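You operate a simulated robot arm through the tools that you are given. There is no shell and no other tool. Be economical: measure what you need, move in short steps, check, and stop when the job is done.

You run a simulated robot arm. Do the job below in one go: nothing can be reset, and whatever is moved stays where it is left.

TASK
Fetch the small cheese from the top of the corner bench and set it on top of the ice pack there. Take the drum from the shelf of the long bench and put it on the shelf of the corner bench. Take the red brush and put it on the shelf of the deep bench. Take the brush from the back of the low bench and leave it on the shelf of the long bench. Shut the frozen drawer. Take the braid cheese on the lower shelf of the wide rack and put it away on the middle shelf of the narrow bench. Put the white paddle on the top of the long bench. Do these in any order.
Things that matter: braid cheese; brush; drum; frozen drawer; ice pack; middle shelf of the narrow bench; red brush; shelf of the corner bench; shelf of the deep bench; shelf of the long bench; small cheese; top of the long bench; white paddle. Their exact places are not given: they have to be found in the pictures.

It is judged by the outcome, as a careful person would: the job done as asked, and still so three seconds after it is handed in. It fails if anything else is knocked over, pushed out of place, dropped, spilled or broken.

THE ROBOT
A 6-joint arm with a two-finger parallel gripper on a trunk, on a base that drives. Base frame: it is fixed to the floor where the robot stands at the start and does not move with it; the origin is under the middle of the robot, x ahead of it, y to its left, z up. Units: mm, rad, N and s.
Its first joint turns from -2.897 to 2.897 rad. Places, roughly: braid cheese (12x5x4 cm) [-3300, -1300, 500]; brush (13x6x7 cm) [-2000, 800, 800]; drum [750, 1000, 500]; frozen drawer [-1800, -1200, 100]; ice pack (12x6x4 cm) [1400, -200, 900]; middle shelf of the narrow bench [-3100, 2700, 500]; red brush (17x7x9 cm) [-1800, 500, 800]; shelf of the corner bench [1100, 0, 300]; shelf of the deep bench [-3600, -100, 300]; shelf of the long bench [500, 1900, 400]; small cheese (5x5x4 cm) [1200, 0, 900]; top of the long bench [500, 1900, 900]; white paddle (3x14x38 cm) [-800, 3800, 900]. Payload 3.43 kg.
The tool frame sits at the grasp point between the pads (the TCP): z along the fingers, y along the line on which they close. The tips reach 34 mm beyond it. Largest opening 128 mm; finger width 24, thickness 12; the body of the gripper, 48 by 130 mm, starts 96 mm behind the TCP.
Orientation is told as [roll, pitch, yaw] about the base's x, y, z axes, in that order, counted from this pose: with the fingers straight down and closing along the base's y, the tool's x points along the base's -x, its y along +y and its z along -z.

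THE INTERFACE
- The arm moves only by the tool jog_arm. Its argument "series" is a list of rows, each a list of 7 numbers: the opening, from 0 (shut) to 1 (fully open), then the shift along the tool's x, y, z in units of 100 mm (1.0 is 100 mm), then the turn, a rotation vector about the tool's x, y, z in units of 60 degrees (1.0 is 60 degrees). In form: [[fingers, dx, dy, dz, ax, ay, az], ...]. A call has 1 to 12 rows; each row is the pose to reach, as a shift and turn from the pose commanded when the call began, along the tool's axes at that moment. A call with a number of a shift or a turn outside -1 to 1 is refused whole. A row lasts 0.2 s, in which the tool goes at most 50 mm and 0.15 rad; a call with a longer step from one row to the next is refused whole, and so is a gripper value outside its range. A pose out of reach is approached as far as the arm can. The call stops where the force on the tool passes 40 N (or 10 N more than at its start, if that is more) or the arm is blocked; 0.2 s more then pass. The fingers move at their own pace (about 153 mm/s each) and stop on an object; they squeeze with about 25 N. The grip force told is the motor's: it shows also when the fingers shut on nothing. Time passes only in rows, and 0.2 s behind the last, so rows that repeat a pose let the fingers close. The reply holds the time, the measured pose of the TCP, the force on the tool along the base axes, the opening and the grip force, in the units named above and with some noise, with the torque about the TCP (base axes, N m) and any sound that the robot's microphone picked up.
- Cameras (640 x 400 px; columns grow to the right, rows downward): "scene" is now at [167.5, 246.8, 1213.1]; the picture's right is [0.28, -0.96, 0.00], its down [-0.41, -0.12, -0.90] and it looks along [0.87, 0.26, -0.43] (base axes); focal length 248 px, centre (320, 200). "wrist" rides on the gripper at [76, -11, -160] in the tool frame; the picture's right is [0.15, 0.99, 0.00], its down [-0.88, 0.13, -0.46] and it looks along [-0.45, 0.07, 0.89] (tool axes); focal length 234 px, centre (320, 200).
- get_image(camera): a new picture of that camera. It takes no simulated time.
- roll_base(legs): drives the robot by 1 to 6 legs, each [ahead, left, turn to the left] in mm, mm and rad, along the robot's own axes; the way and the turn of a leg run together, so that a leg with both is an arc; at most 1500 mm and 3.142 rad a leg. The arm and the cameras ride along, it lands a little off, and it stops where it bumps. It gives what a move gives.
- pan_tilt(pan, tilt): turns the head with the scene camera to pan (to the left, within 2.496 rad either way) and tilt (down, from -0.506 to 1.204), counted from straight ahead of the robot. It gives what a move gives.
- locate(camera, pixels): for up to 12 pixels [column, row] of the newest picture of that camera ("zoom" is the newest enlarged one), the place [x, y, z] in the base frame of the surface seen there, good to about 3 mm. It takes no simulated time.
- close_up(camera, box): a new picture of the part [left, top, right, bottom] of that camera's present view, enlarged. It takes no simulated time.
- close_job(): hands the job in; it is judged then, once.

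Work in short steps. Measure before you move; look again where a grasp or a placing could have gone wrong, and mend it. You have 131 turns and 152 pictures in all, those below and enlarged ones among them. Open the gripper and draw the arm clear of the work before you hand the job in, unless the task says otherwise.

The tools are called after "Request:" as name(argument=value, ...) on one line, values as JSON. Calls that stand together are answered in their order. jog_arm: Moves the arm, as the interface text tells. Its arguments: {"type":"object","properties":{"series":{"type":"array"}},"required":["series"]} The other tools are called the same way: roll_base (legs) drives the base; pan_tilt (pan, tilt) turns the head that bears the scene camera; get_image (camera) takes a picture; locate (camera, pixels) gives the place of the surface under pixels of a picture; close_up (camera, box) takes an enlarged picture of a part of a camera's view; close_job () hands the job in.

At the start:

```text
time: 0.0
tool_pos: [651.0, 281.9, 999.7]
tool_rot: [0.0, 0.0, 0.0]
ft_force: [0.4, 0.0, 0.7]
ft_torque: [0.0, 0.01, 0.04]
grip_width: 128.1
grasp_force: 0.0
robot x, y, heading: [-3.1, 1.3, 0.001]
head pan, tilt: [0.288, 0.443]
```

scene: 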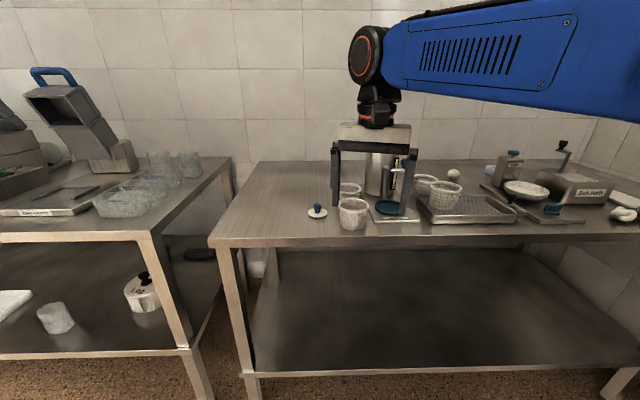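
wrist: 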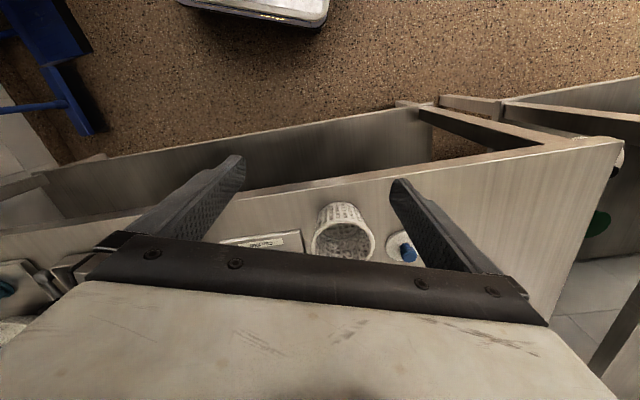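

The scene shows the corner bench ahead and the long bench to the left; I enlarge both to identify the cheese, ice pack and drum.

Request:
close_up(camera="scene", box=[400, 130, 640, 280])

Request:
close_up(camera="scene", box=[0, 220, 240, 370])

Request:
locate(camera="scene", pixels=[[454, 175], [552, 208], [525, 190], [142, 290], [580, 190], [630, 200], [400, 300], [300, 330], [550, 330], [200, 250], [513, 155], [316, 212]])

```text
2.67 times, centred on (520, 205) of scene
```

zoom: 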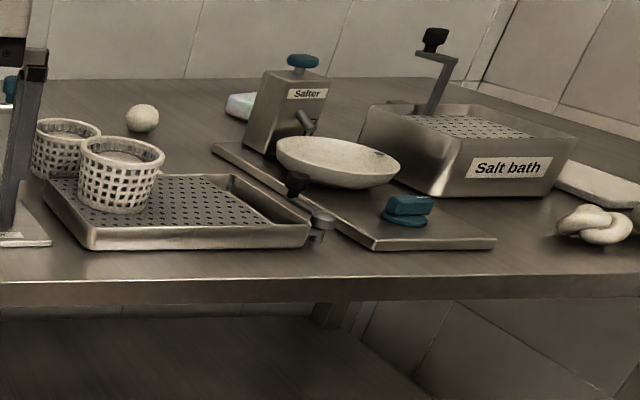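

```text
2.67 times, centred on (120, 295) of scene
```

zoom: 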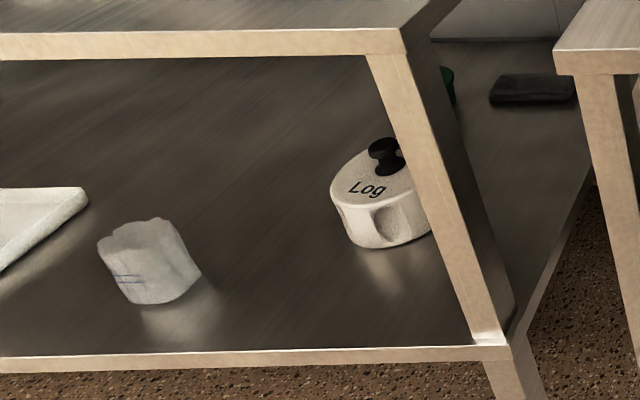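

```text
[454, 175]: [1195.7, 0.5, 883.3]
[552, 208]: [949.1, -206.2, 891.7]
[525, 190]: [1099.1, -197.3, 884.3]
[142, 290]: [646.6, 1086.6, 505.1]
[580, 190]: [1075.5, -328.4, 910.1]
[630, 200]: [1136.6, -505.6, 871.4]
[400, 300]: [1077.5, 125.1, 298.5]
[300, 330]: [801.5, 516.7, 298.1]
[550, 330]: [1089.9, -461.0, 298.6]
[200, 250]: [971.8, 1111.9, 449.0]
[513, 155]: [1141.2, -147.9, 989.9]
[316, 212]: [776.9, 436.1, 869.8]
```

The small cheese is the ball at scene (454,175), the ice pack the pale piece at (490,169), the drum the "Log" one at (142,290). I measure edges and heights and look closer.

Request:
close_up(camera="scene", box=[430, 145, 526, 205])

Request:
locate(camera="scene", pixels=[[212, 240], [635, 237], [262, 162], [590, 163], [246, 370], [600, 368], [155, 236], [232, 160], [185, 350], [20, 352], [488, 168], [470, 172]])

Request:
pan_tilt(pan=0.95, tilt=0.5)

Request:
get_image(camera="scene")

```text
6.67 times, centred on (478, 175) of scene
```

zoom: 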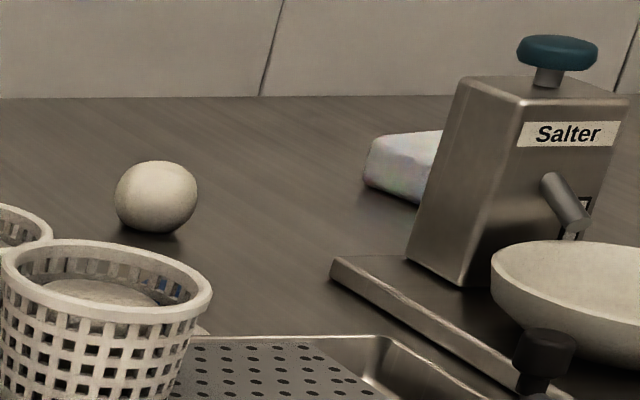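

```text
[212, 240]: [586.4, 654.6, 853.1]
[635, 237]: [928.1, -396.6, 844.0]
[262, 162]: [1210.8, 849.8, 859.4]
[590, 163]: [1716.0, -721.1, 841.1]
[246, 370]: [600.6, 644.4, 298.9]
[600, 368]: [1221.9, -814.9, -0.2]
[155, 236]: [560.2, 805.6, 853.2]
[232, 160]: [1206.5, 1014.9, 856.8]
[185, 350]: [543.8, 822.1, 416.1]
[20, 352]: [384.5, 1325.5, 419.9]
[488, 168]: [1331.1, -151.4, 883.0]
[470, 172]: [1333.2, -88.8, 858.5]
```

```text
time: 1.0
tool_pos: [651.1, 282.1, 999.4]
tool_rot: [0.002, -0.002, 0.0]
ft_force: [-0.2, -0.3, -0.3]
ft_torque: [0.01, -0.01, 0.02]
grip_width: 128.0
grasp_force: 0.1
robot x, y, heading: [3.5, -1.5, -0.002]
head pan, tilt: [0.949, 0.499]
```

```text
146 pictures are left
```

scene: 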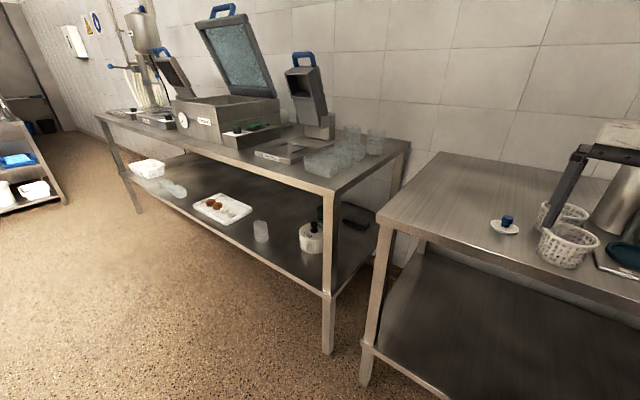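

Long bench and drum are seen clearly. I check how big the robot's base is through the wrist view, then raise and extend the arm toward its own direction.

Request:
locate(camera="wrist", pixels=[[260, 8], [320, 22], [200, 2], [60, 40], [80, 120]])

Request:
jog_arm(series=[[0.7, -0.25, 0.1, -0.4, 0, 0, 0], [0.7, -0.5, 0.2, -0.8, 0, 0, 0], [0.7, -0.8, 0.35, -1, 0, 0, 0], [0.7, -1, 0.4, -1, 0, 0, 0]])

Request:
pan_tilt(pan=-0.2, tilt=0.45)

Request:
get_image(camera="scene")

```text
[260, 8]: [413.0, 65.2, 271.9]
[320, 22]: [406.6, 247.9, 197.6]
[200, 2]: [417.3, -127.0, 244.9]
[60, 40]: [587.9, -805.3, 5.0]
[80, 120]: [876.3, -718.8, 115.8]
```

```text
time: 2.0
tool_pos: [751.7, 320.4, 1101.6]
tool_rot: [0.001, -0.002, 0.002]
ft_force: [-0.3, -0.2, 0.4]
ft_torque: [0.04, -0.02, -0.01]
grip_width: 89.6
grasp_force: 0.0
robot x, y, heading: [0.6, 3.2, 0.001]
head pan, tilt: [0.949, 0.499]
```

```text
time: 3.4
tool_pos: [750.0, 320.6, 1099.9]
tool_rot: [0.0, 0.001, 0.0]
ft_force: [0.2, -0.1, -0.6]
ft_torque: [-0.01, -0.01, 0.0]
grip_width: 89.6
grasp_force: 0.0
robot x, y, heading: [-0.5, -1.7, -0.002]
head pan, tilt: [-0.201, 0.45]
```

```text
145 pictures are left
```

scene: 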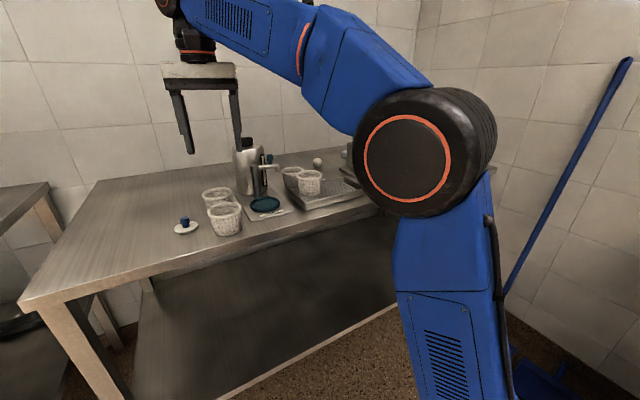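

The base front is about 415 mm ahead of its axis, so I turn to face the corner bench squarely and roll to about 430 mm from its front edge (tool at 1100, clear of everything).

Request:
roll_base(legs=[[0, 0, 0.312], [320, -450, 0]])

Request:
pan_tilt(pan=-0.1, tilt=0.5)

Request:
get_image(camera="scene")

Request:
get_image(camera="wrist")

```text
time: 7.2
tool_pos: [1018.8, 271.7, 1099.8]
tool_rot: [0.001, 0.0, 0.232]
ft_force: [0.7, -0.8, -0.2]
ft_torque: [-0.04, 0.01, 0.0]
grip_width: 89.6
grasp_force: 0.0
robot x, y, heading: [359.7, -218.0, 0.232]
head pan, tilt: [-0.201, 0.45]
stopped in leg 2: the robot was blocked; the commanded pose is now the measured one
```

```text
time: 7.8
tool_pos: [1019.7, 270.9, 1099.0]
tool_rot: [0.001, 0.001, 0.231]
ft_force: [-0.6, -0.1, 0.2]
ft_torque: [0.0, 0.0, -0.01]
grip_width: 89.5
grasp_force: 0.1
robot x, y, heading: [362.1, -215.0, 0.23]
head pan, tilt: [-0.099, 0.499]
```

```text
144 pictures are left
```

scene: 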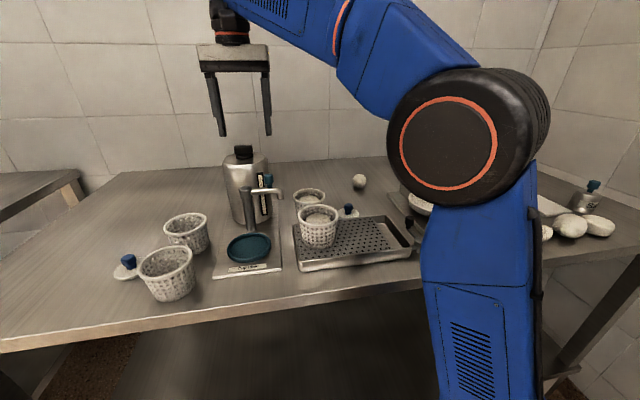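

```text
143 pictures are left
```

wrist: 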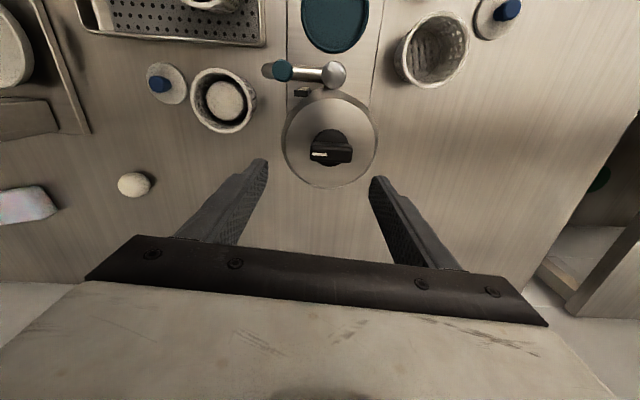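

The base bumped the bench edge; tool and cheese are in view. I measure the cheese (134,184) and ice pack (22,205) in the wrist view.

Request:
locate(camera="wrist", pixels=[[134, 184], [22, 205], [50, 190], [10, 190], [56, 212], [10, 220], [90, 215], [119, 184], [149, 184], [300, 250]])

Request:
pan_tilt(pan=-0.5, tilt=1.1)

Request:
get_image(camera="scene")

```text
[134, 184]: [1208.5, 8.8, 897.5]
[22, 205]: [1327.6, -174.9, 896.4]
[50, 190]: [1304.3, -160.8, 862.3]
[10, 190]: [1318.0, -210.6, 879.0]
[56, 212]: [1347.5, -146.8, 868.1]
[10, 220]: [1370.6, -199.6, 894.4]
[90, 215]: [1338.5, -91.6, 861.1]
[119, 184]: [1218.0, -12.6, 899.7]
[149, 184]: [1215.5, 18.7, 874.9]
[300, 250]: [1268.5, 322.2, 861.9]
```

```text
time: 8.8
tool_pos: [1018.5, 271.3, 1100.4]
tool_rot: [0.0, 0.0, 0.231]
ft_force: [-0.3, -1.4, 0.4]
ft_torque: [-0.02, -0.01, -0.05]
grip_width: 90.0
grasp_force: 0.1
robot x, y, heading: [364.4, -215.9, 0.23]
head pan, tilt: [-0.499, 1.1]
```

```text
142 pictures are left
```

scene: 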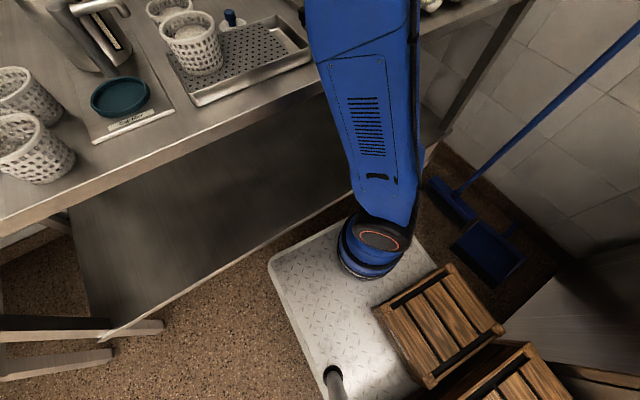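

The base touched the wooden crate on its right rather than the bench. I measure base outline, crate and shelf edge.

Request:
locate(camera="scene", pixels=[[276, 262], [340, 222], [372, 306], [448, 264], [505, 328], [436, 388], [335, 205], [250, 258], [330, 370], [525, 345], [420, 250], [470, 235]])

Request:
close_up(camera="scene", box=[240, 180, 560, 380])

```text
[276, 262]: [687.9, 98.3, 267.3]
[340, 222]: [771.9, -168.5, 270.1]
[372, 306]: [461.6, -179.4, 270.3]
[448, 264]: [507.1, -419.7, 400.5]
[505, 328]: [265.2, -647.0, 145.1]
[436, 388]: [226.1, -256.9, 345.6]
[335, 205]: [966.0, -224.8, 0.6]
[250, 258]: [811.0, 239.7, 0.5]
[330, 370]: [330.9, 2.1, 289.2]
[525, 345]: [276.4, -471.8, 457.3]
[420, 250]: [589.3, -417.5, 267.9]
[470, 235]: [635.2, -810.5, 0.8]
```

```text
2.00 times, centred on (400, 280) of scene
```

zoom: 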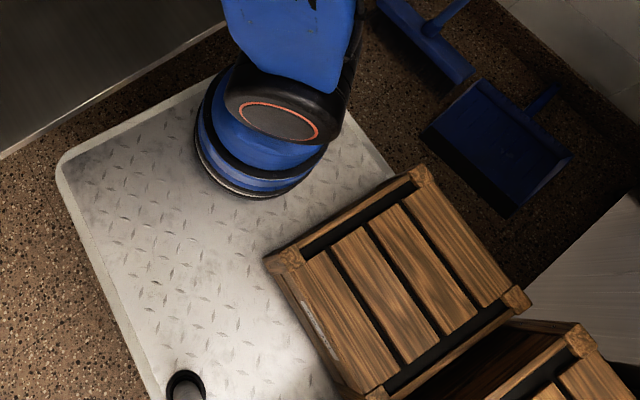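

I measure the crate's top more robustly, on its solid corners and slats in the enlarged picture.

Request:
locate(camera="zoom", pixels=[[288, 262], [420, 180], [518, 300], [340, 310], [450, 260], [577, 340], [320, 330], [300, 290], [480, 320], [260, 300], [350, 150], [185, 390]])

Request:
pan_tilt(pan=-1.5, tilt=0.9)

Request:
get_image(camera="scene")

```text
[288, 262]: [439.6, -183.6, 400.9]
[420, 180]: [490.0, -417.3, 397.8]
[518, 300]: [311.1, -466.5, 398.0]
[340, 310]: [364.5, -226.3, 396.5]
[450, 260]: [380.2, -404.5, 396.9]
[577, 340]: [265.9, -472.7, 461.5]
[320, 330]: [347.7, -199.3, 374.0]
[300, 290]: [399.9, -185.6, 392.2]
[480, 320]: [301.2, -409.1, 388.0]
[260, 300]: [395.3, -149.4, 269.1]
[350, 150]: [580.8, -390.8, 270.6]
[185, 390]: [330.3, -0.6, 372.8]
```

```text
time: 10.1
tool_pos: [1020.1, 270.2, 1100.2]
tool_rot: [0.001, 0.0, 0.232]
ft_force: [0.6, 0.4, -0.2]
ft_torque: [0.0, 0.0, 0.02]
grip_width: 89.7
grasp_force: 0.1
robot x, y, heading: [358.7, -220.5, 0.231]
head pan, tilt: [-1.499, 0.901]
```

```text
140 pictures are left
```

scene: 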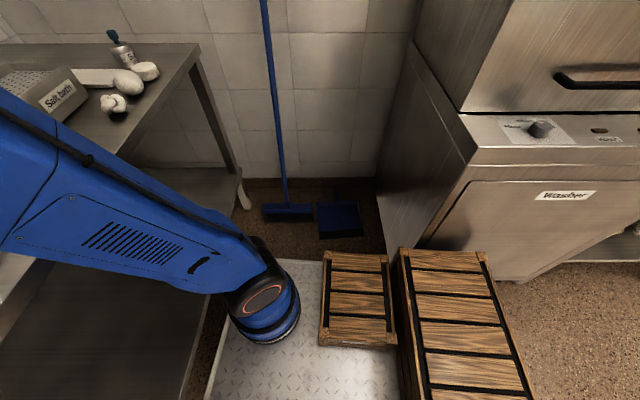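

The crates (tops at z≈398 and 461) lie over the base plate, so they ride on it. I measure the large crate and the washer, which may be what blocked the move.

Request:
locate(camera="scene", pixels=[[402, 254], [488, 256], [528, 390], [410, 390], [432, 245], [520, 280], [420, 230], [375, 185], [530, 260], [210, 380], [297, 262], [570, 250]])

Request:
pan_tilt(pan=-2.2, tilt=0.8)

Request:
get_image(camera="scene")

```text
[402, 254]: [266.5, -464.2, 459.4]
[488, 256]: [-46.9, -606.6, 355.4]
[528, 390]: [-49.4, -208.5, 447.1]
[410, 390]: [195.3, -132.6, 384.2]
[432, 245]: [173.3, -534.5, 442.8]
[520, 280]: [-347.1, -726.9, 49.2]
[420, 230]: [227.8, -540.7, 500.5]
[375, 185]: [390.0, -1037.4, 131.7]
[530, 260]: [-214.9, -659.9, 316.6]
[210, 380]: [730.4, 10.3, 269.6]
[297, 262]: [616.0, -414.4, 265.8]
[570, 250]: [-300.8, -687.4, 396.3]
```

```text
time: 11.2
tool_pos: [1019.7, 270.4, 1099.8]
tool_rot: [-0.001, 0.0, 0.232]
ft_force: [1.0, -0.1, 0.2]
ft_torque: [-0.04, 0.01, 0.02]
grip_width: 89.5
grasp_force: 0.0
robot x, y, heading: [361.9, -213.0, 0.23]
head pan, tilt: [-2.201, 0.799]
```

```text
139 pictures are left
```

scene: 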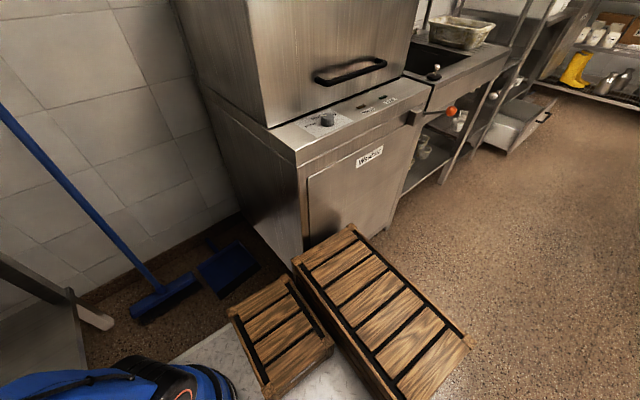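

The washer corner near (200,-540) blocked the base. I back off slightly and turn right, which swings the tool to near the cheese.

Request:
roll_base(legs=[[-30, 20, 0], [0, 0, -0.35]])

Request:
pan_tilt(pan=0.1, tilt=0.5)

Request:
get_image(camera="wrist")

```text
time: 13.1
tool_pos: [1113.0, 19.5, 1100.4]
tool_rot: [-0.001, 0.0, -0.129]
ft_force: [-0.6, 0.3, 0.7]
ft_torque: [-0.01, 0.02, 0.0]
grip_width: 89.8
grasp_force: 0.1
robot x, y, heading: [325.5, -201.6, -0.124]
head pan, tilt: [-2.201, 0.799]
```

```text
time: 15.3
tool_pos: [1113.4, 19.8, 1100.7]
tool_rot: [0.0, 0.002, -0.129]
ft_force: [0.6, -0.1, 0.2]
ft_torque: [-0.02, 0.02, -0.03]
grip_width: 89.5
grasp_force: 0.1
robot x, y, heading: [326.8, -200.3, -0.128]
head pan, tilt: [0.099, 0.499]
```

```text
138 pictures are left
```

wrist: 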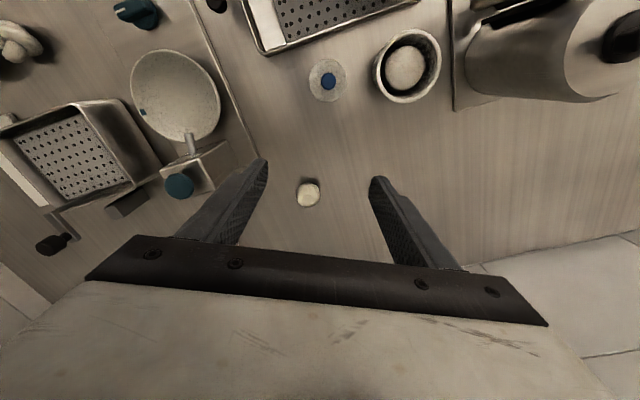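

Cheese is at (308,195) between the fingers; I locate its outline.

Request:
locate(camera="wrist", pixels=[[308, 194], [300, 196], [316, 196], [308, 184], [308, 205], [200, 160], [182, 184], [260, 150]])

```text
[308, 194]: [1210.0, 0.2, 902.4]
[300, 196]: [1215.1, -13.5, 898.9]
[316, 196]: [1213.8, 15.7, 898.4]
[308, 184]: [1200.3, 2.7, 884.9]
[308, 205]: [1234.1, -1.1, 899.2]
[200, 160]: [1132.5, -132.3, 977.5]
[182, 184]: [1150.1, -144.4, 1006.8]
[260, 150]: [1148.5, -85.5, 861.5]
```

Cheese centre is about (1220,1), top 903. I move 110 mm ahead and down in two calls to TCP z≈899, then close.

Request:
jog_arm(series=[[0.7, -0.4, -0.02, 0.15, 0, 0, 0], [0.7, -0.8, -0.05, 0.4, 0, 0, 0], [0.7, -1, -0.05, 0.7, 0, 0, 0], [0.7, -1, -0.05, 1, 0, 0, 0]])

Request:
jog_arm(series=[[0.7, -0.09, 0, 0.4, 0, 0, 0], [0.7, -0.09, 0, 0.8, 0, 0, 0], [0.7, -0.09, 0, 1, 0, 0, 0]])

Request:
get_image(camera="wrist")

Request:
get_image(camera="scene")

```text
time: 16.3
tool_pos: [1211.5, 3.0, 999.6]
tool_rot: [0.0, 0.002, -0.129]
ft_force: [0.5, -0.3, 0.2]
ft_torque: [-0.02, 0.01, -0.01]
grip_width: 89.5
grasp_force: 0.1
robot x, y, heading: [325.8, -203.7, -0.136]
head pan, tilt: [0.099, 0.499]
```

```text
time: 17.1
tool_pos: [1220.9, 0.8, 900.4]
tool_rot: [0.0, 0.0, -0.129]
ft_force: [-0.2, 0.9, 0.3]
ft_torque: [-0.04, 0.01, 0.02]
grip_width: 89.6
grasp_force: 0.2
robot x, y, heading: [328.1, -204.7, -0.129]
head pan, tilt: [0.099, 0.499]
```

```text
137 pictures are left
```

wrist: 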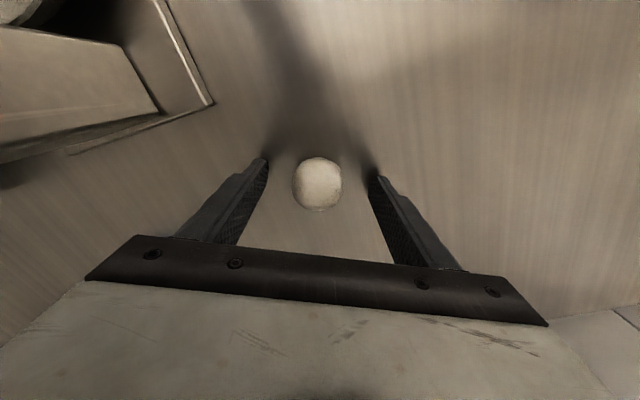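

```text
136 pictures are left
```

scene: 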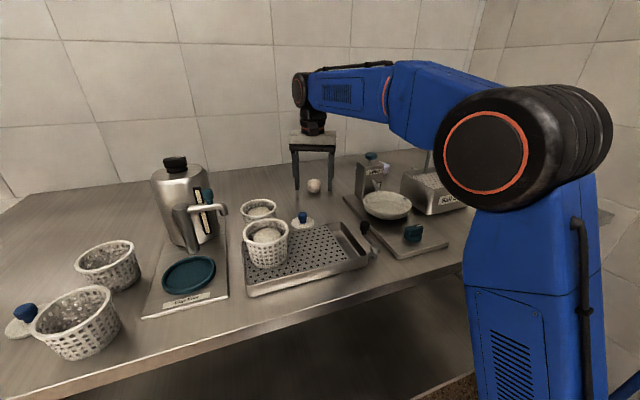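

The cheese sits right at the TCP's pixel (319,193). I close and lift.

Request:
jog_arm(series=[[0, 0, 0, 0, 0, 0, 0], [0, 0, 0, 0, 0, 0, 0], [0, 0, 0, 0, 0, 0, 0], [0, 0, 0, -0.3, 0, 0, 0], [0, 0, 0, -0.7, 0, 0, 0], [0, 0, 0, -1, 0, 0, 0]])

Request:
get_image(camera="wrist")

```text
time: 18.5
tool_pos: [1218.6, 0.8, 1001.2]
tool_rot: [0.001, -0.001, -0.129]
ft_force: [1.0, 0.7, -1.1]
ft_torque: [0.0, 0.03, 0.01]
grip_width: 41.0
grasp_force: 24.7
robot x, y, heading: [324.3, -205.7, -0.129]
head pan, tilt: [0.099, 0.499]
```

```text
135 pictures are left
```

wrist: 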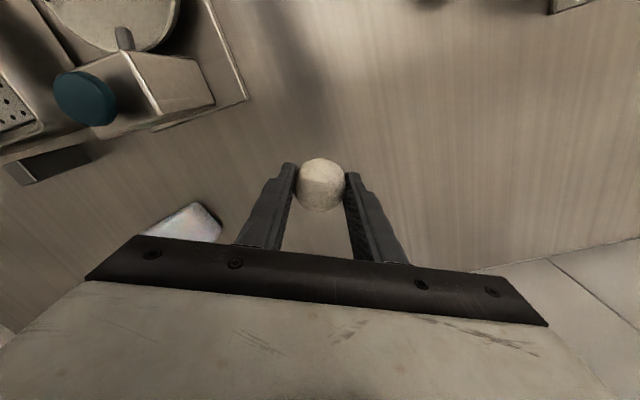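

Cheese is held (41 mm). I locate the ice pack seen at (185,220).

Request:
locate(camera="wrist", pixels=[[185, 220], [148, 230], [195, 204], [218, 228], [205, 215], [175, 222], [210, 100], [130, 50]])

Request:
jog_arm(series=[[0, -0.4, -0.4, -0.4, 0, 0, 0], [0, -0.8, -0.8, -0.5, 0, 0, 0], [0, -1, -1, -0.5, 0, 0, 0]])

Request:
get_image(camera="wrist")

```text
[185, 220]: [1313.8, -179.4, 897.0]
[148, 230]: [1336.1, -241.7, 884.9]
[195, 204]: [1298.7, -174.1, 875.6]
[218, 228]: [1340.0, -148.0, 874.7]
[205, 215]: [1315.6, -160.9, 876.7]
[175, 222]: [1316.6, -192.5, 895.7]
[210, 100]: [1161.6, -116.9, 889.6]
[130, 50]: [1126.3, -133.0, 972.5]
```

```text
refused: row 1 steps farther than a row can; nothing moved
```

```text
134 pictures are left
```

wrist: 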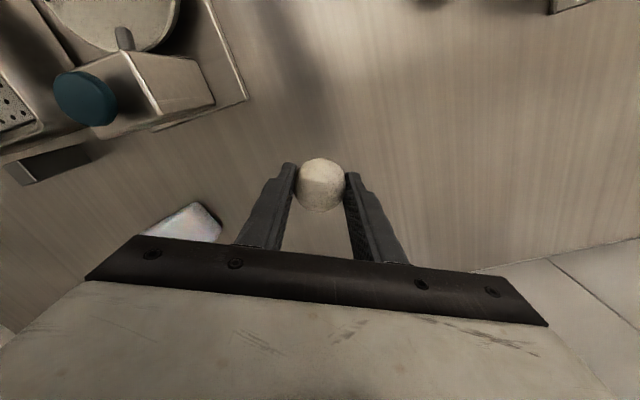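

Steps must be ≤50 mm in all; I split the move finer.

Request:
jog_arm(series=[[0, -0.2, -0.2, -0.3, 0, 0, 0], [0, -0.5, -0.5, -0.5, 0, 0, 0], [0, -0.8, -0.8, -0.5, 0, 0, 0], [0, -1, -1, -0.5, 0, 0, 0]])

Request:
get_image(camera="wrist")

```text
time: 19.5
tool_pos: [1310.1, -111.3, 1050.5]
tool_rot: [-0.001, 0.0, -0.128]
ft_force: [-1.7, 0.5, -1.1]
ft_torque: [0.0, -0.05, 0.04]
grip_width: 41.3
grasp_force: 25.1
robot x, y, heading: [329.2, -200.3, -0.132]
head pan, tilt: [0.099, 0.499]
```

```text
133 pictures are left
```

wrist: 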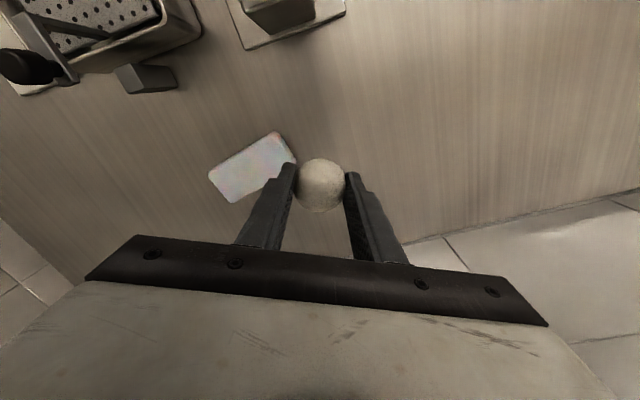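

Ice pack now shows whole, centre about (252,167). I locate it.

Request:
locate(camera="wrist", pixels=[[252, 167], [216, 174], [275, 140], [290, 158], [230, 192], [240, 160]])

```text
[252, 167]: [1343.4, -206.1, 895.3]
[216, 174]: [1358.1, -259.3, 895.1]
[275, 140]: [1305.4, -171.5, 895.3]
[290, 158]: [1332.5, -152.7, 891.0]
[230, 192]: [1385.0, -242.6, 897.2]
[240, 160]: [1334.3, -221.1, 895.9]
```

I move over the pack's centre (1343,-206).

Request:
jog_arm(series=[[0, -0.15, -0.4, 0, 0, 0, 0], [0, -0.35, -0.8, 0, 0, 0, 0], [0, -0.44, -0.9, 0, 0, 0, 0], [0, -0.44, -0.9, 0.4, 0, 0, 0], [0, -0.44, -0.9, 0.8, 0, 0, 0]])

Request:
get_image(camera="wrist")

```text
time: 20.7
tool_pos: [1341.1, -207.4, 971.2]
tool_rot: [0.001, 0.0, -0.129]
ft_force: [-0.6, -0.3, -1.0]
ft_torque: [-0.01, 0.01, 0.04]
grip_width: 41.2
grasp_force: 24.9
robot x, y, heading: [328.1, -203.3, -0.134]
head pan, tilt: [0.099, 0.499]
```

```text
132 pictures are left
```

wrist: 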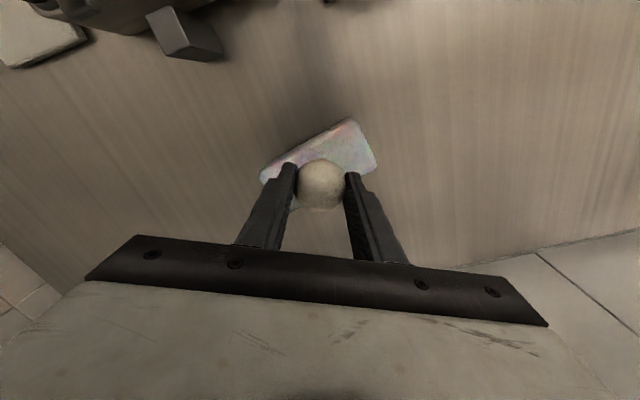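

Good; I lower to rest the cheese (TCP z≈935.5), open, and rise.

Request:
jog_arm(series=[[0, 0, 0, 0.2, 0, 0, 0], [0, 0, 0, 0.35, 0, 0, 0], [0, 0, 0, 0.35, 0, 0, 0], [0.5, 0, 0, 0.35, 0, 0, 0], [0.6, 0, 0, 0.35, 0, 0, 0], [0.6, 0, 0, 0.1, 0, 0, 0], [0.6, 0, 0, -0.3, 0, 0, 0], [0.6, 0, 0, -0.7, 0, 0, 0], [0.6, 0, 0, -1, 0, 0, 0]])

Request:
get_image(camera="wrist")

```text
time: 22.7
tool_pos: [1335.7, -207.0, 1064.8]
tool_rot: [0.002, -0.007, -0.129]
ft_force: [-0.1, 0.5, -0.9]
ft_torque: [-0.01, 0.06, 0.0]
grip_width: 76.9
grasp_force: 0.0
out of reach, approached as far as the arm can: row 9
robot x, y, heading: [326.4, -199.2, -0.131]
head pan, tilt: [0.099, 0.499]
```

```text
131 pictures are left
```

wrist: 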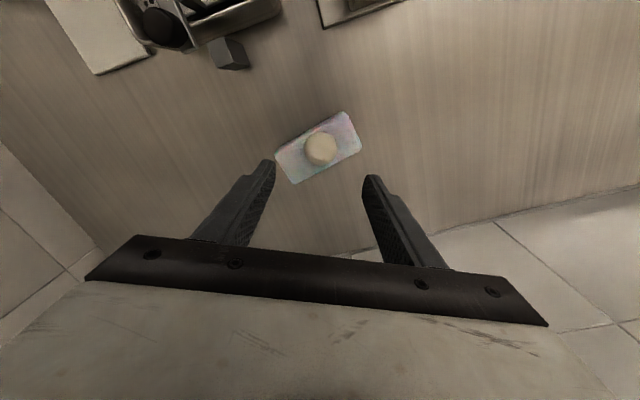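

Cheese rests on the ice pack. I draw the arm back and up past the salter, then drive away to face the long bench.

Request:
jog_arm(series=[[0.6, 0.2, 0.3, -0.2, 0, 0, 0], [0.6, 0.5, 0.5, -0.4, 0, 0, 0], [0.6, 0.8, 0.7, -0.6, 0, 0, 0], [0.6, 1, 0.9, -0.9, 0, 0, 0]])

Request:
roll_base(legs=[[-500, 60, 0], [0, 0, 0.44], [-60, 920, 0]])

Request:
pan_tilt(pan=0.15, tilt=0.55)

Request:
get_image(camera="scene")

```text
time: 23.7
tool_pos: [1231.4, -111.2, 1115.7]
tool_rot: [0.004, -0.008, -0.129]
ft_force: [0.9, 0.6, -0.1]
ft_torque: [-0.01, 0.03, 0.01]
grip_width: 76.4
grasp_force: 0.1
out of reach, approached as far as the arm can: row 1, 2, 3, 4
robot x, y, heading: [326.5, -203.0, -0.131]
head pan, tilt: [0.099, 0.499]
```

```text
time: 32.4
tool_pos: [290.7, 1249.4, 1115.6]
tool_rot: [0.003, -0.008, 0.302]
ft_force: [-1.3, 0.4, 0.6]
ft_torque: [0.02, 0.0, 0.0]
grip_width: 76.8
grasp_force: 0.0
robot x, y, heading: [-490.2, 785.6, 0.303]
head pan, tilt: [0.099, 0.499]
```

```text
time: 33.0
tool_pos: [289.8, 1249.3, 1116.9]
tool_rot: [0.005, -0.008, 0.303]
ft_force: [-0.8, 0.0, 0.2]
ft_torque: [-0.02, 0.0, 0.0]
grip_width: 76.7
grasp_force: 0.1
robot x, y, heading: [-494.3, 788.2, 0.302]
head pan, tilt: [0.15, 0.55]
```

```text
130 pictures are left
```

scene: 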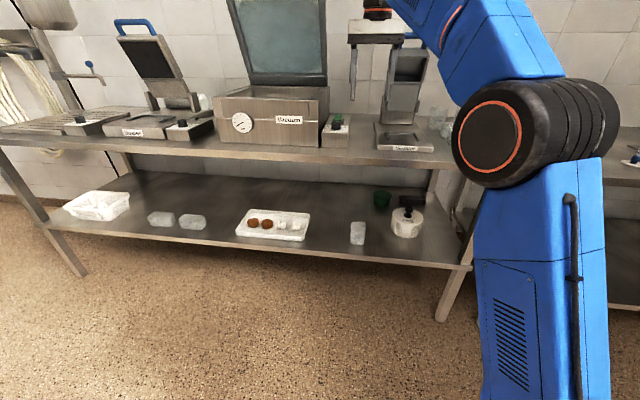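

Request:
close_up(camera="scene", box=[340, 170, 468, 250])

Request:
locate(camera="scene", pixels=[[405, 222], [392, 222], [420, 228], [407, 237], [407, 208], [382, 198], [357, 232], [300, 235], [450, 262], [150, 240], [350, 205], [420, 200]])

```text
5.00 times, centred on (404, 210) of scene
```

zoom: 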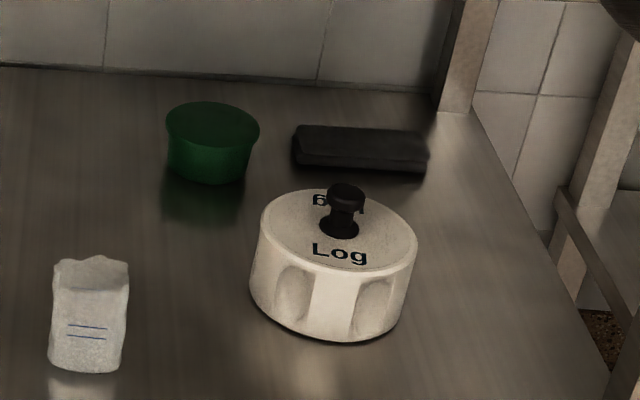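

```text
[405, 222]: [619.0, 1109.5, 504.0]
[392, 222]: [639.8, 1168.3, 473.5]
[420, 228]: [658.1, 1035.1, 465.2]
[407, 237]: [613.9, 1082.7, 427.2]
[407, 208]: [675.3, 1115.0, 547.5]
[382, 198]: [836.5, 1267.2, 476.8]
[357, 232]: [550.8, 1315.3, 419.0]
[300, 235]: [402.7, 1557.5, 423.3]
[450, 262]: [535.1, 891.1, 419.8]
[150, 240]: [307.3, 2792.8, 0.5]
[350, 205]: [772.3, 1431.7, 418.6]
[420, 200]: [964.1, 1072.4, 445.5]
```

The drum (≈135 mm wide, centre ≈(680,1100), top 505, knob to 548) is too wide for the jaws, so I'll hold its black knob with the tool level. I tip the tool forward and lower it in front of the bench.

Request:
jog_arm(series=[[0.6, 0, 0, 0.14, 0, -0.14, 0], [0.6, 0, 0, 0.28, 0, -0.28, 0], [0.6, 0, 0, 0.42, 0, -0.42, 0], [0.6, 0, 0, 0.56, 0, -0.56, 0], [0.6, 0, 0, 0.7, 0, -0.7, 0], [0.6, 0, 0, 0.84, 0, -0.84, 0], [0.6, 0, 0, 1, 0, -0.98, 0]])

Request:
jog_arm(series=[[0.6, 0.25, 0, 0.14, 0, -0.13, 0], [0.6, 0.5, 0, 0.28, 0, -0.26, 0], [0.6, 0.75, 0, 0.42, 0, -0.39, 0], [0.6, 1, 0, 0.57, 0, -0.52, 0]])

Request:
jog_arm(series=[[0.6, 0.4, 0, 0, 0, 0, 0], [0.6, 0.8, 0, 0, 0, 0, 0], [0.6, 1, 0, 0, 0, 0, 0]])

```text
time: 34.6
tool_pos: [290.8, 1249.2, 1016.1]
tool_rot: [0.01, -1.039, 0.298]
ft_force: [0.1, 1.0, 0.1]
ft_torque: [0.0, 0.0, 0.02]
grip_width: 76.8
grasp_force: 0.1
robot x, y, heading: [-491.9, 788.2, 0.301]
head pan, tilt: [0.15, 0.55]
```

```text
time: 35.6
tool_pos: [287.2, 1250.2, 902.3]
tool_rot: [2.823, -1.558, -2.519]
ft_force: [-0.4, 0.3, 0.9]
ft_torque: [-0.01, 0.04, -0.01]
grip_width: 77.0
grasp_force: 0.0
robot x, y, heading: [-487.6, 782.1, 0.305]
head pan, tilt: [0.15, 0.55]
```

```text
time: 36.4
tool_pos: [290.3, 1250.9, 802.3]
tool_rot: [2.712, -1.562, -2.411]
ft_force: [-0.2, 1.0, 0.0]
ft_torque: [-0.04, -0.02, -0.01]
grip_width: 76.7
grasp_force: 0.2
robot x, y, heading: [-492.1, 787.5, 0.301]
head pan, tilt: [0.15, 0.55]
```

Works well. I lower further to z≈525 and locate the knob precisely.

Request:
locate(camera="zoom", pixels=[[345, 190], [345, 204], [330, 200], [360, 200], [342, 222], [338, 255], [265, 230], [410, 240]])

Request:
jog_arm(series=[[0.6, 0.4, 0, 0, 0, 0, 0], [0.6, 0.8, 0, 0, 0, 0, 0], [0.6, 1, 0, 0, 0, 0, 0]])

Request:
jog_arm(series=[[0.6, 0.4, 0, 0, 0, 0, 0], [0.6, 0.8, 0, 0, 0, 0, 0], [0.6, 1, 0, 0, 0, 0, 0]])

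Request:
jog_arm(series=[[0.6, 0.4, 0, 0, 0, 0, 0], [0.6, 0.77, 0, 0, 0, 0, 0]])

Request:
get_image(camera="scene")

Request:
get_image(camera="wrist")

```text
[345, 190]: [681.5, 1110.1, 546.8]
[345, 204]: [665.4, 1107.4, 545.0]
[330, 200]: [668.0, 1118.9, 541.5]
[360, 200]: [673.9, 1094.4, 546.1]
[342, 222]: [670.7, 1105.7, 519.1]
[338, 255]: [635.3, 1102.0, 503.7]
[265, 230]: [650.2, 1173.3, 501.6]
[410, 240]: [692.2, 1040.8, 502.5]
```

```text
time: 37.2
tool_pos: [288.7, 1250.0, 701.0]
tool_rot: [2.742, -1.56, -2.438]
ft_force: [0.1, 0.3, -0.9]
ft_torque: [0.04, 0.0, 0.0]
grip_width: 77.0
grasp_force: 0.1
robot x, y, heading: [-490.4, 784.0, 0.306]
head pan, tilt: [0.15, 0.55]
```

```text
time: 38.0
tool_pos: [292.3, 1255.5, 606.9]
tool_rot: [-2.448, -1.562, 2.747]
ft_force: [-0.2, -0.3, 0.7]
ft_torque: [-0.02, 0.02, -0.04]
grip_width: 76.8
grasp_force: 0.0
out of reach, approached as far as the arm can: row 3
robot x, y, heading: [-490.5, 784.2, 0.305]
head pan, tilt: [0.15, 0.55]
```

```text
time: 38.6
tool_pos: [305.8, 1280.0, 560.6]
tool_rot: [-1.512, -1.537, 1.803]
ft_force: [0.3, 0.2, 0.2]
ft_torque: [-0.02, -0.01, 0.0]
grip_width: 76.9
grasp_force: 0.0
out of reach, approached as far as the arm can: row 1, 2
robot x, y, heading: [-493.7, 786.6, 0.307]
head pan, tilt: [0.15, 0.55]
```

```text
128 pictures are left
```

scene: 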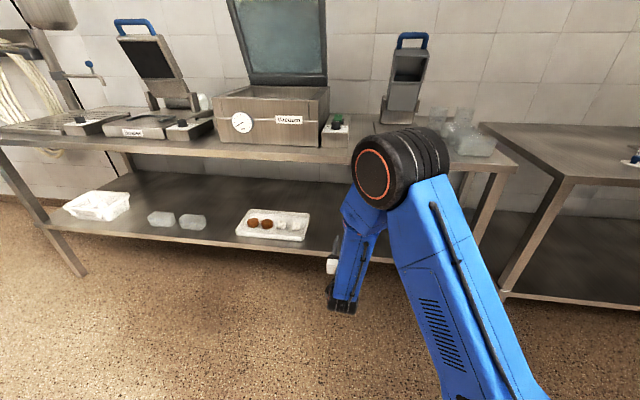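

```text
127 pictures are left
```

wrist: 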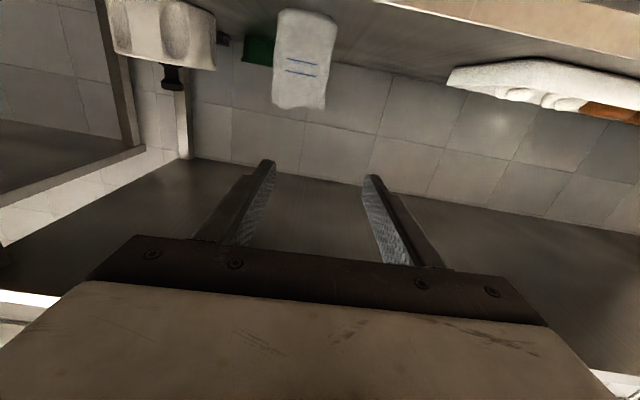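

The elbow is too folded here (z≈560, out of reach closer in). I roll back and right to align with the drum (t offset 277 mm), then extend the tool forward.

Request:
roll_base(legs=[[-230, -277, 0]])

Request:
jog_arm(series=[[0.6, 0, 0, 0.4, 0, 0, 0], [0.6, 0, 0, 0.8, 0, 0, 0], [0.6, 0, 0, 1, 0, 0, 0], [0.6, 0, 0, 1, 0, 0, 0]])

Request:
jog_arm(series=[[0.6, 0, 0, 0.4, 0, 0, 0], [0.6, 0, 0, 0.7, 0, 0, 0], [0.6, 0, 0, 0.7, 0, 0, 0]])

```text
time: 40.9
tool_pos: [167.2, 946.3, 560.6]
tool_rot: [-1.499, -1.537, 1.788]
ft_force: [-0.4, -0.3, 0.1]
ft_torque: [-0.02, -0.02, -0.03]
grip_width: 76.7
grasp_force: 0.1
robot x, y, heading: [-636.1, 454.2, 0.302]
head pan, tilt: [0.15, 0.55]
```

```text
time: 41.9
tool_pos: [261.8, 974.6, 562.0]
tool_rot: [-1.505, -1.538, 1.797]
ft_force: [0.6, 0.5, -0.3]
ft_torque: [-0.01, -0.03, 0.0]
grip_width: 76.8
grasp_force: 0.1
robot x, y, heading: [-630.6, 451.2, 0.306]
head pan, tilt: [0.15, 0.55]
```

```text
time: 42.7
tool_pos: [329.8, 994.6, 561.0]
tool_rot: [-1.496, -1.537, 1.783]
ft_force: [0.5, -0.1, -0.6]
ft_torque: [-0.01, 0.0, -0.01]
grip_width: 76.8
grasp_force: 0.1
robot x, y, heading: [-629.0, 451.6, 0.297]
head pan, tilt: [0.15, 0.55]
```

Aligned within a few mm of the knob's line. I lower 35 mm, level the pitch, and roll ahead 240 mm, then look.

Request:
jog_arm(series=[[0.6, 0.2, 0, 0, 0, -0.03, 0], [0.6, 0.36, 0, 0, 0, -0.03, 0], [0.6, 0.36, 0, 0, 0, -0.03, 0]])

Request:
roll_base(legs=[[240, 0, 0]])

Request:
get_image(camera="wrist")

Request:
get_image(camera="scene")

```text
time: 43.5
tool_pos: [329.9, 993.4, 525.0]
tool_rot: [-2.316, -1.528, 2.603]
ft_force: [-0.3, 0.2, -0.8]
ft_torque: [0.01, 0.0, -0.01]
grip_width: 76.8
grasp_force: 0.1
robot x, y, heading: [-634.3, 455.6, 0.299]
head pan, tilt: [0.15, 0.55]
```

```text
time: 45.3
tool_pos: [561.0, 1056.7, 524.4]
tool_rot: [-2.304, -1.528, 2.587]
ft_force: [0.6, 0.4, 0.1]
ft_torque: [0.0, 0.01, 0.01]
grip_width: 76.9
grasp_force: 0.0
robot x, y, heading: [-405.0, 521.6, 0.297]
head pan, tilt: [0.15, 0.55]
```

```text
126 pictures are left
```

wrist: 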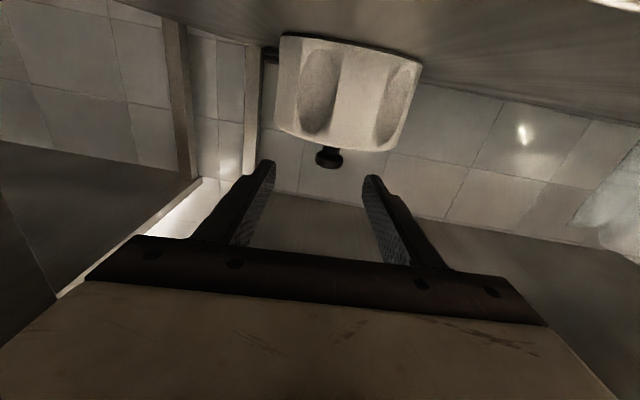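

```text
125 pictures are left
```

scene: 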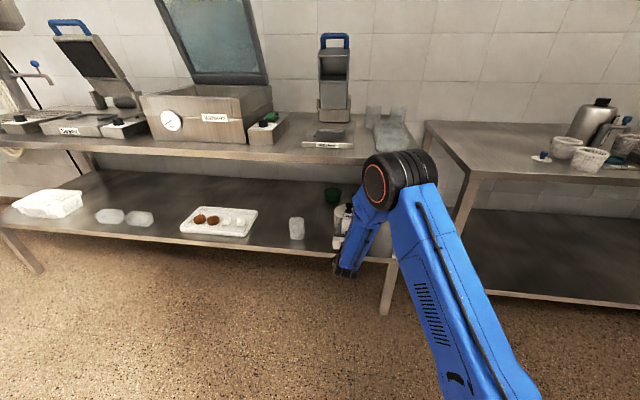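

Knob shows at wrist (328,157), upside-down, between the fingers. I locate it.

Request:
locate(camera="wrist", pixels=[[328, 158], [318, 156], [340, 158], [328, 149], [328, 166], [300, 130], [390, 140], [290, 145]])

```text
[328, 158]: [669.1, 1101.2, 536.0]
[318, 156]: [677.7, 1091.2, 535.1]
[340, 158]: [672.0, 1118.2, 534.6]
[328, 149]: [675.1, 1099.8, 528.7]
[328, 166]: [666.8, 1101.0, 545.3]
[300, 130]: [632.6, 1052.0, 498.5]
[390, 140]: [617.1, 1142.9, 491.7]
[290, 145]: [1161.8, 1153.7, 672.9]
```

Knob centre ≈(682,1106), head underside ≈531. I lower 3 mm and roll ahead 128 mm with 11 mm left.

Request:
jog_arm(series=[[0.6, 0.03, 0, 0, 0, 0, 0]])

Request:
roll_base(legs=[[128, 11, 0]])

Request:
get_image(camera="wrist")

```text
time: 45.7
tool_pos: [560.6, 1057.8, 522.2]
tool_rot: [-2.308, -1.527, 2.593]
ft_force: [0.8, 0.1, 0.0]
ft_torque: [-0.02, -0.01, 0.02]
grip_width: 76.6
grasp_force: 0.2
robot x, y, heading: [-405.6, 524.9, 0.292]
head pan, tilt: [0.15, 0.55]
```

```text
time: 47.1
tool_pos: [684.3, 1106.1, 526.2]
tool_rot: [-2.45, -1.523, 2.734]
ft_force: [-5.1, -2.1, 11.4]
ft_torque: [-0.87, 2.31, 0.15]
grip_width: 76.9
grasp_force: 0.0
robot x, y, heading: [-280.3, 574.1, 0.295]
head pan, tilt: [0.15, 0.55]
stopped in leg 1: the force on the tool passed its limit at 97 N (the readings are from after the stop); the commanded pose is now the measured one
```

```text
124 pictures are left
```

wrist: 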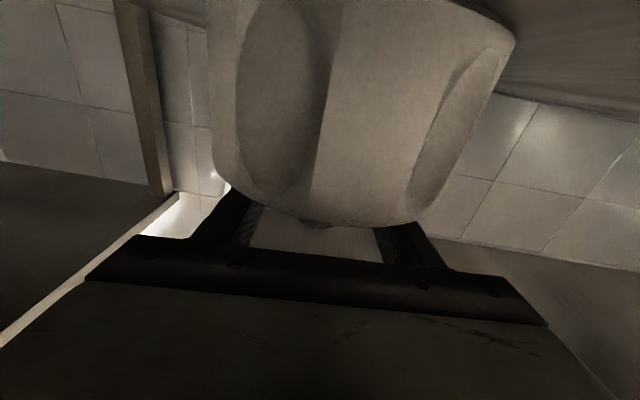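

The fingers touched the drum's top while reaching the knob, and are at it now. I relieve by 3 mm up, then close.

Request:
jog_arm(series=[[0.6, -0.03, 0, 0, 0, 0, 0], [0, -0.03, 0, 0, 0, 0, 0], [0, -0.03, 0, 0, 0, 0, 0], [0, -0.03, 0, 0, 0, 0, 0], [0, -0.03, 0, 0, 0, 0, 0]])

Request:
get_image(camera="wrist")

Request:
close_up(camera="scene", box=[280, 170, 408, 250])

```text
time: 48.4
tool_pos: [682.5, 1105.6, 527.1]
tool_rot: [-2.408, -1.526, 2.695]
ft_force: [-0.2, 0.1, 0.1]
ft_torque: [0.01, 0.01, 0.09]
grip_width: 35.3
grasp_force: 24.7
robot x, y, heading: [-281.5, 573.8, 0.291]
head pan, tilt: [0.15, 0.55]
```

```text
123 pictures are left
```

wrist: 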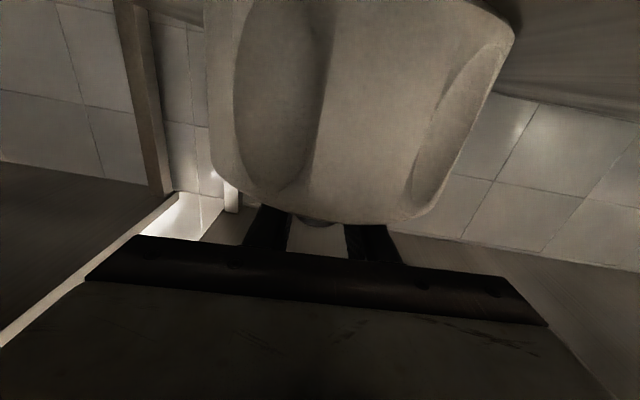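

```text
5.00 times, centred on (344, 210) of scene
```

zoom: 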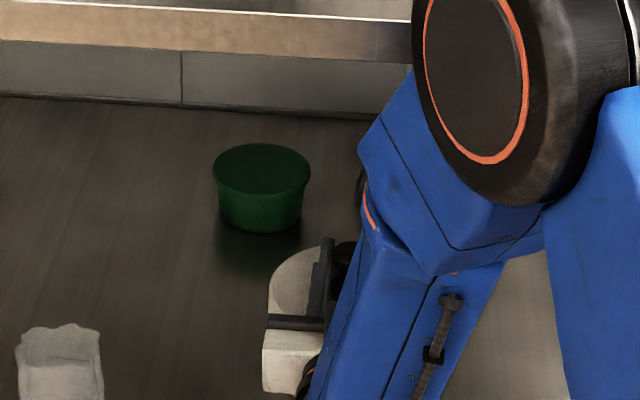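

Knob gripped at 35 mm. I lift 60 mm slowly.

Request:
jog_arm(series=[[0, -0.1, 0, 0, 0, 0, 0], [0, -0.2, 0, 0, 0, 0, 0], [0, -0.35, 0, 0, 0, 0, 0], [0, -0.5, 0, 0, 0, 0, 0], [0, -0.7, 0, 0, 0, 0, 0]])

Request:
get_image(camera="wrist")

```text
time: 49.5
tool_pos: [681.8, 1109.1, 597.6]
tool_rot: [-2.415, -1.525, 2.695]
ft_force: [0.0, -1.4, -7.5]
ft_torque: [0.0, -0.04, 0.01]
grip_width: 35.1
grasp_force: 25.3
robot x, y, heading: [-283.7, 573.0, 0.289]
head pan, tilt: [0.15, 0.55]
```

```text
121 pictures are left
```

wrist: 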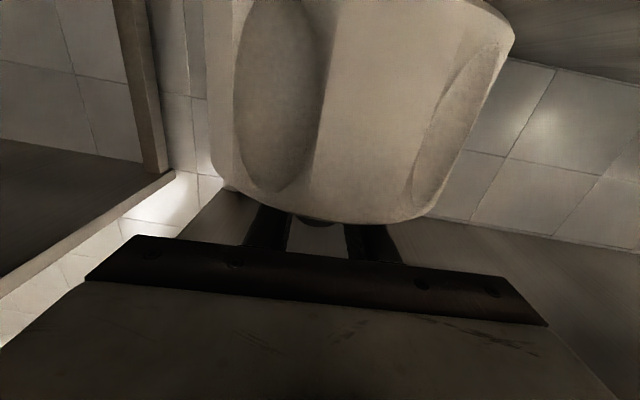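

Drum lifted (7.5 N). I back out 360 mm, move right 718 mm to in front of the corner bench, then lower to shelf-clearance height.

Request:
roll_base(legs=[[-360, 0, 0], [0, 0, 0.02], [0, -718, 0]])

Request:
jog_arm(series=[[0, 0.3, 0, 0, 0, 0, 0], [0, 0.6, 0, 0, 0, 0, 0], [0, 0.9, 0, 0, 0, 0, 0], [0, 1, 0, 0, 0, 0, 0]])

Request:
get_image(camera="scene")

Request:
get_image(camera="wrist")

```text
time: 55.7
tool_pos: [546.3, 362.1, 598.1]
tool_rot: [-2.412, -1.524, 2.721]
ft_force: [0.0, 0.0, -7.6]
ft_torque: [0.04, 0.02, 0.02]
grip_width: 35.2
grasp_force: 25.4
robot x, y, heading: [-400.5, -202.6, 0.319]
head pan, tilt: [0.15, 0.55]
```

```text
time: 56.7
tool_pos: [551.2, 359.4, 498.4]
tool_rot: [-2.42, -1.525, 2.73]
ft_force: [0.1, 0.2, -7.1]
ft_torque: [0.01, 0.0, 0.02]
grip_width: 35.1
grasp_force: 25.0
robot x, y, heading: [-404.1, -201.5, 0.319]
head pan, tilt: [0.15, 0.55]
```

```text
120 pictures are left
```

scene: 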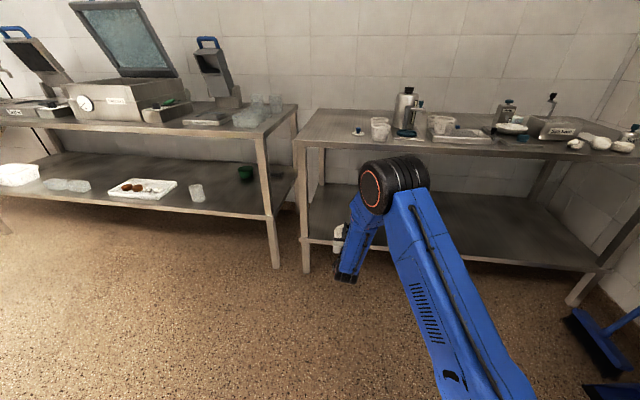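

```text
119 pictures are left
```

wrist: 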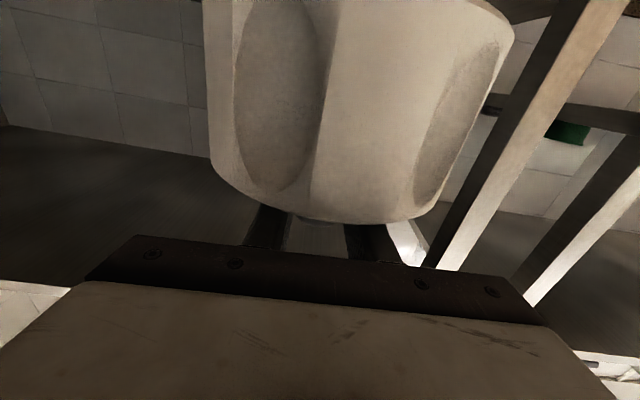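

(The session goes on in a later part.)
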